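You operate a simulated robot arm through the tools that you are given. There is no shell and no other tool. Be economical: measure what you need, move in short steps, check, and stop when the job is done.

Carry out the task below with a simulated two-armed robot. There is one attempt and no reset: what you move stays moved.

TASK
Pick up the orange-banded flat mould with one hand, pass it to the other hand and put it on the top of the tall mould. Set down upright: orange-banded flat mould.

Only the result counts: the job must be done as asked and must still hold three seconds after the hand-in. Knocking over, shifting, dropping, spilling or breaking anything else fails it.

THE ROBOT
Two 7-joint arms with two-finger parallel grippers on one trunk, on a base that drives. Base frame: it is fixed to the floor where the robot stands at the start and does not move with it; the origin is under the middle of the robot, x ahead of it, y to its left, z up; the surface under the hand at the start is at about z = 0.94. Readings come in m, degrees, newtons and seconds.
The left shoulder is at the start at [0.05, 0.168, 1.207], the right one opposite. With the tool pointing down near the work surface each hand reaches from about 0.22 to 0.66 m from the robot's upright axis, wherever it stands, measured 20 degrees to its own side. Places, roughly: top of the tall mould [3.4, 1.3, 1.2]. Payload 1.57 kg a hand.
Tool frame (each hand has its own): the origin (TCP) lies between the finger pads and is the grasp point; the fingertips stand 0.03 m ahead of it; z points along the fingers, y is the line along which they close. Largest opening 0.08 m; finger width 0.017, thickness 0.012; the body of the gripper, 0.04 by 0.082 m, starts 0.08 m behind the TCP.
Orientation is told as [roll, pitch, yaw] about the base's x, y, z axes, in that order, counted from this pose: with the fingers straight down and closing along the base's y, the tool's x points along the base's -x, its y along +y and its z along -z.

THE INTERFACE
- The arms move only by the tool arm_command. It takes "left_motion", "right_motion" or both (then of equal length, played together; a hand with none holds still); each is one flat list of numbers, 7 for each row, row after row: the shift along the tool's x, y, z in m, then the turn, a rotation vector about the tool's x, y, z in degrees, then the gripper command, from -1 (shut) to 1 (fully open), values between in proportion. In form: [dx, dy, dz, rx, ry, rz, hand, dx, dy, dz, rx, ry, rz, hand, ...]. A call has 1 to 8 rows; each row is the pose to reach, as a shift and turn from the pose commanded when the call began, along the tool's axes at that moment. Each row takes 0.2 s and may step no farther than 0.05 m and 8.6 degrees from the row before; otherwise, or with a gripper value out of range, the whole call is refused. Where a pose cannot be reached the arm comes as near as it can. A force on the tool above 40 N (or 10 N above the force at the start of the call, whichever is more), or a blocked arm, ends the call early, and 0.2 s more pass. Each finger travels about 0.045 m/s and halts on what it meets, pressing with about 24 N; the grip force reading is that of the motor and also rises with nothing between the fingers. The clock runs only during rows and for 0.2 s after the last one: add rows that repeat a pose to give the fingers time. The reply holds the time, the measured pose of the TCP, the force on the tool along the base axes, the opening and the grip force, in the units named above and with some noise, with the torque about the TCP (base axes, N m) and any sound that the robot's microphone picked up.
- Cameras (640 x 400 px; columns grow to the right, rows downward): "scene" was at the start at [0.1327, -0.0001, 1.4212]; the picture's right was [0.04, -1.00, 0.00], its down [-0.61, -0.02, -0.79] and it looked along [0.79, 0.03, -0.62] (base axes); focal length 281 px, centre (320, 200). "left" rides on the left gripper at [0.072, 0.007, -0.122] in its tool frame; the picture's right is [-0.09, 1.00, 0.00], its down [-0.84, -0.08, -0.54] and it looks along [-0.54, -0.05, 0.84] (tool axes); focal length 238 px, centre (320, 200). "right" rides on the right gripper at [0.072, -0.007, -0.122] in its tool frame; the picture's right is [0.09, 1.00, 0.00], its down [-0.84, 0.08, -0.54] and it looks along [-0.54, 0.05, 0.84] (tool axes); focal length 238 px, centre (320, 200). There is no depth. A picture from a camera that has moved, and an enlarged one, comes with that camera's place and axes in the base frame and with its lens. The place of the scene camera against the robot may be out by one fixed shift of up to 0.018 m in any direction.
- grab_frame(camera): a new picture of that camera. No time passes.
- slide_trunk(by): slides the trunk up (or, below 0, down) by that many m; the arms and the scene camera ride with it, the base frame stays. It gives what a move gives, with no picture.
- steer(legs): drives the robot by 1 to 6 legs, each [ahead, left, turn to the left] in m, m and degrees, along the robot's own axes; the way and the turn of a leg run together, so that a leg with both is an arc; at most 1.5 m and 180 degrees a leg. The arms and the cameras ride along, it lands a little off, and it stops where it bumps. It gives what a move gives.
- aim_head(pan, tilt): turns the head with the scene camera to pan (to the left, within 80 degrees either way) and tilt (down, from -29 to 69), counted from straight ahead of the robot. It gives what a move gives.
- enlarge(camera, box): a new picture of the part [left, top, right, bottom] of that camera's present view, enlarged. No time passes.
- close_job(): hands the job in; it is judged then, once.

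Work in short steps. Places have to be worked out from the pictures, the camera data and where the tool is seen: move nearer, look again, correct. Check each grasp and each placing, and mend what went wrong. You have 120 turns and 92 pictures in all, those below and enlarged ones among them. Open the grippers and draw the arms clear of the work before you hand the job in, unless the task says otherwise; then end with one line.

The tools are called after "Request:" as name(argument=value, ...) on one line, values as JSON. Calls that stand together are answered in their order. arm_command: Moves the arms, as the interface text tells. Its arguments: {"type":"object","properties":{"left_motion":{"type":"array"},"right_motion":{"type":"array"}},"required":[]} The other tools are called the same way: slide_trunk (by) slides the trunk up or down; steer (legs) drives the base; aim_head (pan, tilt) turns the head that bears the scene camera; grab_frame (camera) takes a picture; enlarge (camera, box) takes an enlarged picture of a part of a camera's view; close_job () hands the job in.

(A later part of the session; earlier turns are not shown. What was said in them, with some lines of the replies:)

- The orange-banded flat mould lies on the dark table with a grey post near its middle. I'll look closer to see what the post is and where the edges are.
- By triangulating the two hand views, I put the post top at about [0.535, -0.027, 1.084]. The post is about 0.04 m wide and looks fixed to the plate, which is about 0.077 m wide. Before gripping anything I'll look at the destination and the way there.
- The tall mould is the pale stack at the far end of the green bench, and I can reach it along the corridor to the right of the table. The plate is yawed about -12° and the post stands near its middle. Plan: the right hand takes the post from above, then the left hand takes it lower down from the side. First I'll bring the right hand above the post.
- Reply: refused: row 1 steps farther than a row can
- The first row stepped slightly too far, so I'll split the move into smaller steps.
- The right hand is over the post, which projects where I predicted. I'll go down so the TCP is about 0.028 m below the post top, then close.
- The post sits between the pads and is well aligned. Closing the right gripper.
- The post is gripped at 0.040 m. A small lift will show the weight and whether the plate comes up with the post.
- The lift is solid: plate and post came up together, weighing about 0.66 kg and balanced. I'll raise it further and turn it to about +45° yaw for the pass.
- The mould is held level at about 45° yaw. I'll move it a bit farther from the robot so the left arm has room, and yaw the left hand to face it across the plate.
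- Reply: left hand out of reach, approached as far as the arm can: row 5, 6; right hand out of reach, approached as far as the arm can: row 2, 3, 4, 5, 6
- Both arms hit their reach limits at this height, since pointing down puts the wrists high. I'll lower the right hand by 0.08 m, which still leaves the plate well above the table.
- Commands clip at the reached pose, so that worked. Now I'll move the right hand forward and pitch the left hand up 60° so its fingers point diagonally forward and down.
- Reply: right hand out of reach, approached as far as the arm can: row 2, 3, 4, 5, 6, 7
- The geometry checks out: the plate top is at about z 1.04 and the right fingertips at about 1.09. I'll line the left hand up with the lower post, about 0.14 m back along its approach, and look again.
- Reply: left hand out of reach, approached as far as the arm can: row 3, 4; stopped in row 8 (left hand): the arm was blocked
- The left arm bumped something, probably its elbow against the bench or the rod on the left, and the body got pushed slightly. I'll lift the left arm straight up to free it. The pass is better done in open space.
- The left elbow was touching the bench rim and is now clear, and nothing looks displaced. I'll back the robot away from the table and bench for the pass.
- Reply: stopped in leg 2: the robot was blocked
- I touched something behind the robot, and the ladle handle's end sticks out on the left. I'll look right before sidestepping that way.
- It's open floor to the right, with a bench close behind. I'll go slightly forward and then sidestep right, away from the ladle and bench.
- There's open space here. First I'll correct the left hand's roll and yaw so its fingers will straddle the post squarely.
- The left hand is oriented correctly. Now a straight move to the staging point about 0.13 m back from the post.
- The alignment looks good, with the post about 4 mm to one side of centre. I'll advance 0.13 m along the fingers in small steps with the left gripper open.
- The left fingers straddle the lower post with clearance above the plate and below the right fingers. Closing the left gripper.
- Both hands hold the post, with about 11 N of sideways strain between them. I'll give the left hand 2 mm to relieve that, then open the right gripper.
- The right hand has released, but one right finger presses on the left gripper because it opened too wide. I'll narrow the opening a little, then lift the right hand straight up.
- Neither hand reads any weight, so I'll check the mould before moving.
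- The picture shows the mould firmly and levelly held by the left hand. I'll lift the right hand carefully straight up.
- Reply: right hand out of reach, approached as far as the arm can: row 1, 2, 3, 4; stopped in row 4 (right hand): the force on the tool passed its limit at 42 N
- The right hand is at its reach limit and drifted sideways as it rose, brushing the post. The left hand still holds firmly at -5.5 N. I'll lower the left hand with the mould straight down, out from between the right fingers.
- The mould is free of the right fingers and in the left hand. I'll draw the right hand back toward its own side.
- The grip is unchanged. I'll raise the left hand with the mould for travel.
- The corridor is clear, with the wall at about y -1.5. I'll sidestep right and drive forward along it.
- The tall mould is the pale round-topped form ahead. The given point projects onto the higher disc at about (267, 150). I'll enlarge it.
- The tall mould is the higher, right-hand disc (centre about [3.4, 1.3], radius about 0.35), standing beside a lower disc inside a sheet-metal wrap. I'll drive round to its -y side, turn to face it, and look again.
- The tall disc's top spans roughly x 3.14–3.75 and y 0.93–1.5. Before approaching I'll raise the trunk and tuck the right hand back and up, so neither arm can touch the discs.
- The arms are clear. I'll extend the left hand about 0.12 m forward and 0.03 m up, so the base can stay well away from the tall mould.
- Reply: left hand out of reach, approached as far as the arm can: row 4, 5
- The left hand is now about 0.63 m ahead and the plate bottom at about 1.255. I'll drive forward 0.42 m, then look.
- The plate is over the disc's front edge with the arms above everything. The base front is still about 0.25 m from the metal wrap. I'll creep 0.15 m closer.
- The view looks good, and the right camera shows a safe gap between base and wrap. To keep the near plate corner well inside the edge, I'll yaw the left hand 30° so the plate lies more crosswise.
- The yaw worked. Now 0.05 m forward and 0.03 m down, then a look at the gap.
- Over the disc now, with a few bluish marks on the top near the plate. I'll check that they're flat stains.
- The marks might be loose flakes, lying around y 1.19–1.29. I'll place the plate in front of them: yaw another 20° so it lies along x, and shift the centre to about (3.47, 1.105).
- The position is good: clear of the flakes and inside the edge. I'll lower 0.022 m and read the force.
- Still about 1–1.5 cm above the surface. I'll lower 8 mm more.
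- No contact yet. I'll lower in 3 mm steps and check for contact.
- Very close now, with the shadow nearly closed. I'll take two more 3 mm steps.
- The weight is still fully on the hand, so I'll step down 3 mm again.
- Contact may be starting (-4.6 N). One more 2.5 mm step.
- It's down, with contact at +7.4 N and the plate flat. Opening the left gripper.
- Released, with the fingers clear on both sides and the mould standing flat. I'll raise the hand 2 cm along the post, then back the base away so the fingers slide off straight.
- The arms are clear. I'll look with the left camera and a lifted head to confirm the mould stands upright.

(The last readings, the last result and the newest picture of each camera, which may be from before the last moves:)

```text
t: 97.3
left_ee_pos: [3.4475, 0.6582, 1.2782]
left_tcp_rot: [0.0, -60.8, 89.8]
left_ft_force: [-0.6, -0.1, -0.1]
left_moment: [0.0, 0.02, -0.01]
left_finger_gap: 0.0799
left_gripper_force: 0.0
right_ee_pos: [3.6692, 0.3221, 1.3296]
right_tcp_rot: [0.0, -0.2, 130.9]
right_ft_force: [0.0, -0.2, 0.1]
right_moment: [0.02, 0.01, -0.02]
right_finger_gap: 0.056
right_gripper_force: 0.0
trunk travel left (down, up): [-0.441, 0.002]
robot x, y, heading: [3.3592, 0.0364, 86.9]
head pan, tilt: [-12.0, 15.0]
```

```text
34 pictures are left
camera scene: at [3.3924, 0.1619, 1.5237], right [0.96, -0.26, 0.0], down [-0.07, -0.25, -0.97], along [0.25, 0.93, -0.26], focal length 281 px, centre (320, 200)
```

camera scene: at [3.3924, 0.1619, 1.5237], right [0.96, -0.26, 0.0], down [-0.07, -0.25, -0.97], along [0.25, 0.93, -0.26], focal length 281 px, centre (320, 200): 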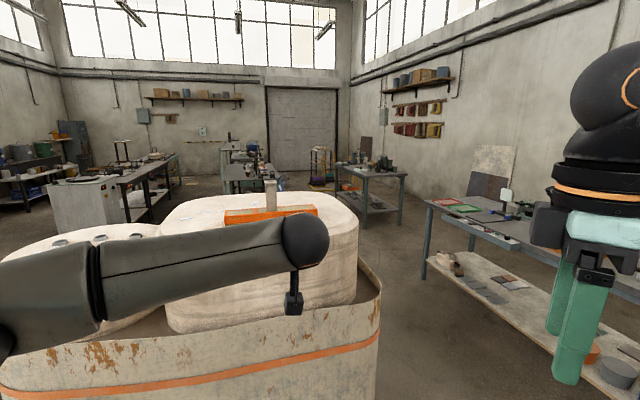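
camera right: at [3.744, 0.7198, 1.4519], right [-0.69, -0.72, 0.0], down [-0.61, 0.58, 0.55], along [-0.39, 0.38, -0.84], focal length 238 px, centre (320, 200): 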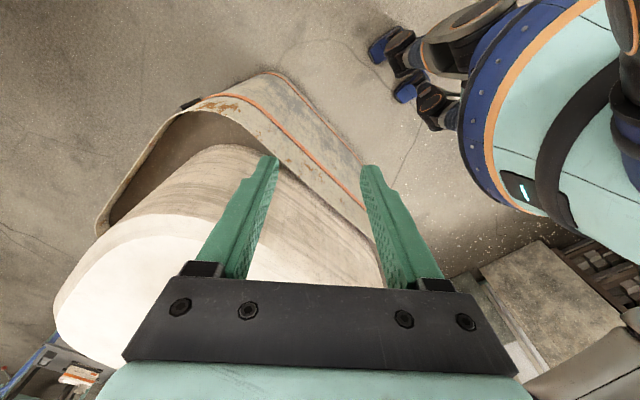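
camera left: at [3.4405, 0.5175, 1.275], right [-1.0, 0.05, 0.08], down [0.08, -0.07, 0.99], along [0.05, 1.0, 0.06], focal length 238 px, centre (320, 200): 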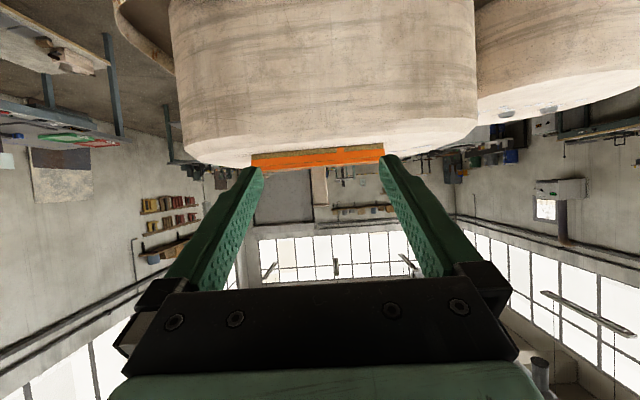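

The mould stands upright and flat on the tall mould's top, with both hands empty and clear. I'll open the right gripper fully and hand in.

Request:
arm_command(right_motion=[0, 0, 0, 0, 0, 0, 1, 0, 0, 0, 0, 0, 0, 1, 0, 0, 0, 0, 0, 0, 1])

Request:
close_job()

```text
t: 98.1
left_ee_pos: [3.4479, 0.6594, 1.2789]
left_tcp_rot: [0.0, -60.9, 89.9]
left_ft_force: [-0.3, 1.1, -1.0]
left_moment: [-0.01, 0.01, -0.01]
left_finger_gap: 0.0799
left_gripper_force: 0.1
right_ee_pos: [3.6692, 0.3233, 1.3296]
right_tcp_rot: [0.1, -0.2, 130.8]
right_ft_force: [-0.1, -0.4, -1.0]
right_moment: [0.03, -0.02, 0.01]
right_finger_gap: 0.0803
right_gripper_force: 0.2
trunk travel left (down, up): [-0.441, 0.002]
robot x, y, heading: [3.3567, 0.03, 86.9]
head pan, tilt: [-12.0, 15.0]
```

```text
The job is handed in.
```

The orange-banded flat mould was picked up with the right hand, passed to the left, and set upright on top of the tall mould. The robot bumped the left bench and something behind it on the way; the bench looked undisturbed, but I couldn't see behind the robot.
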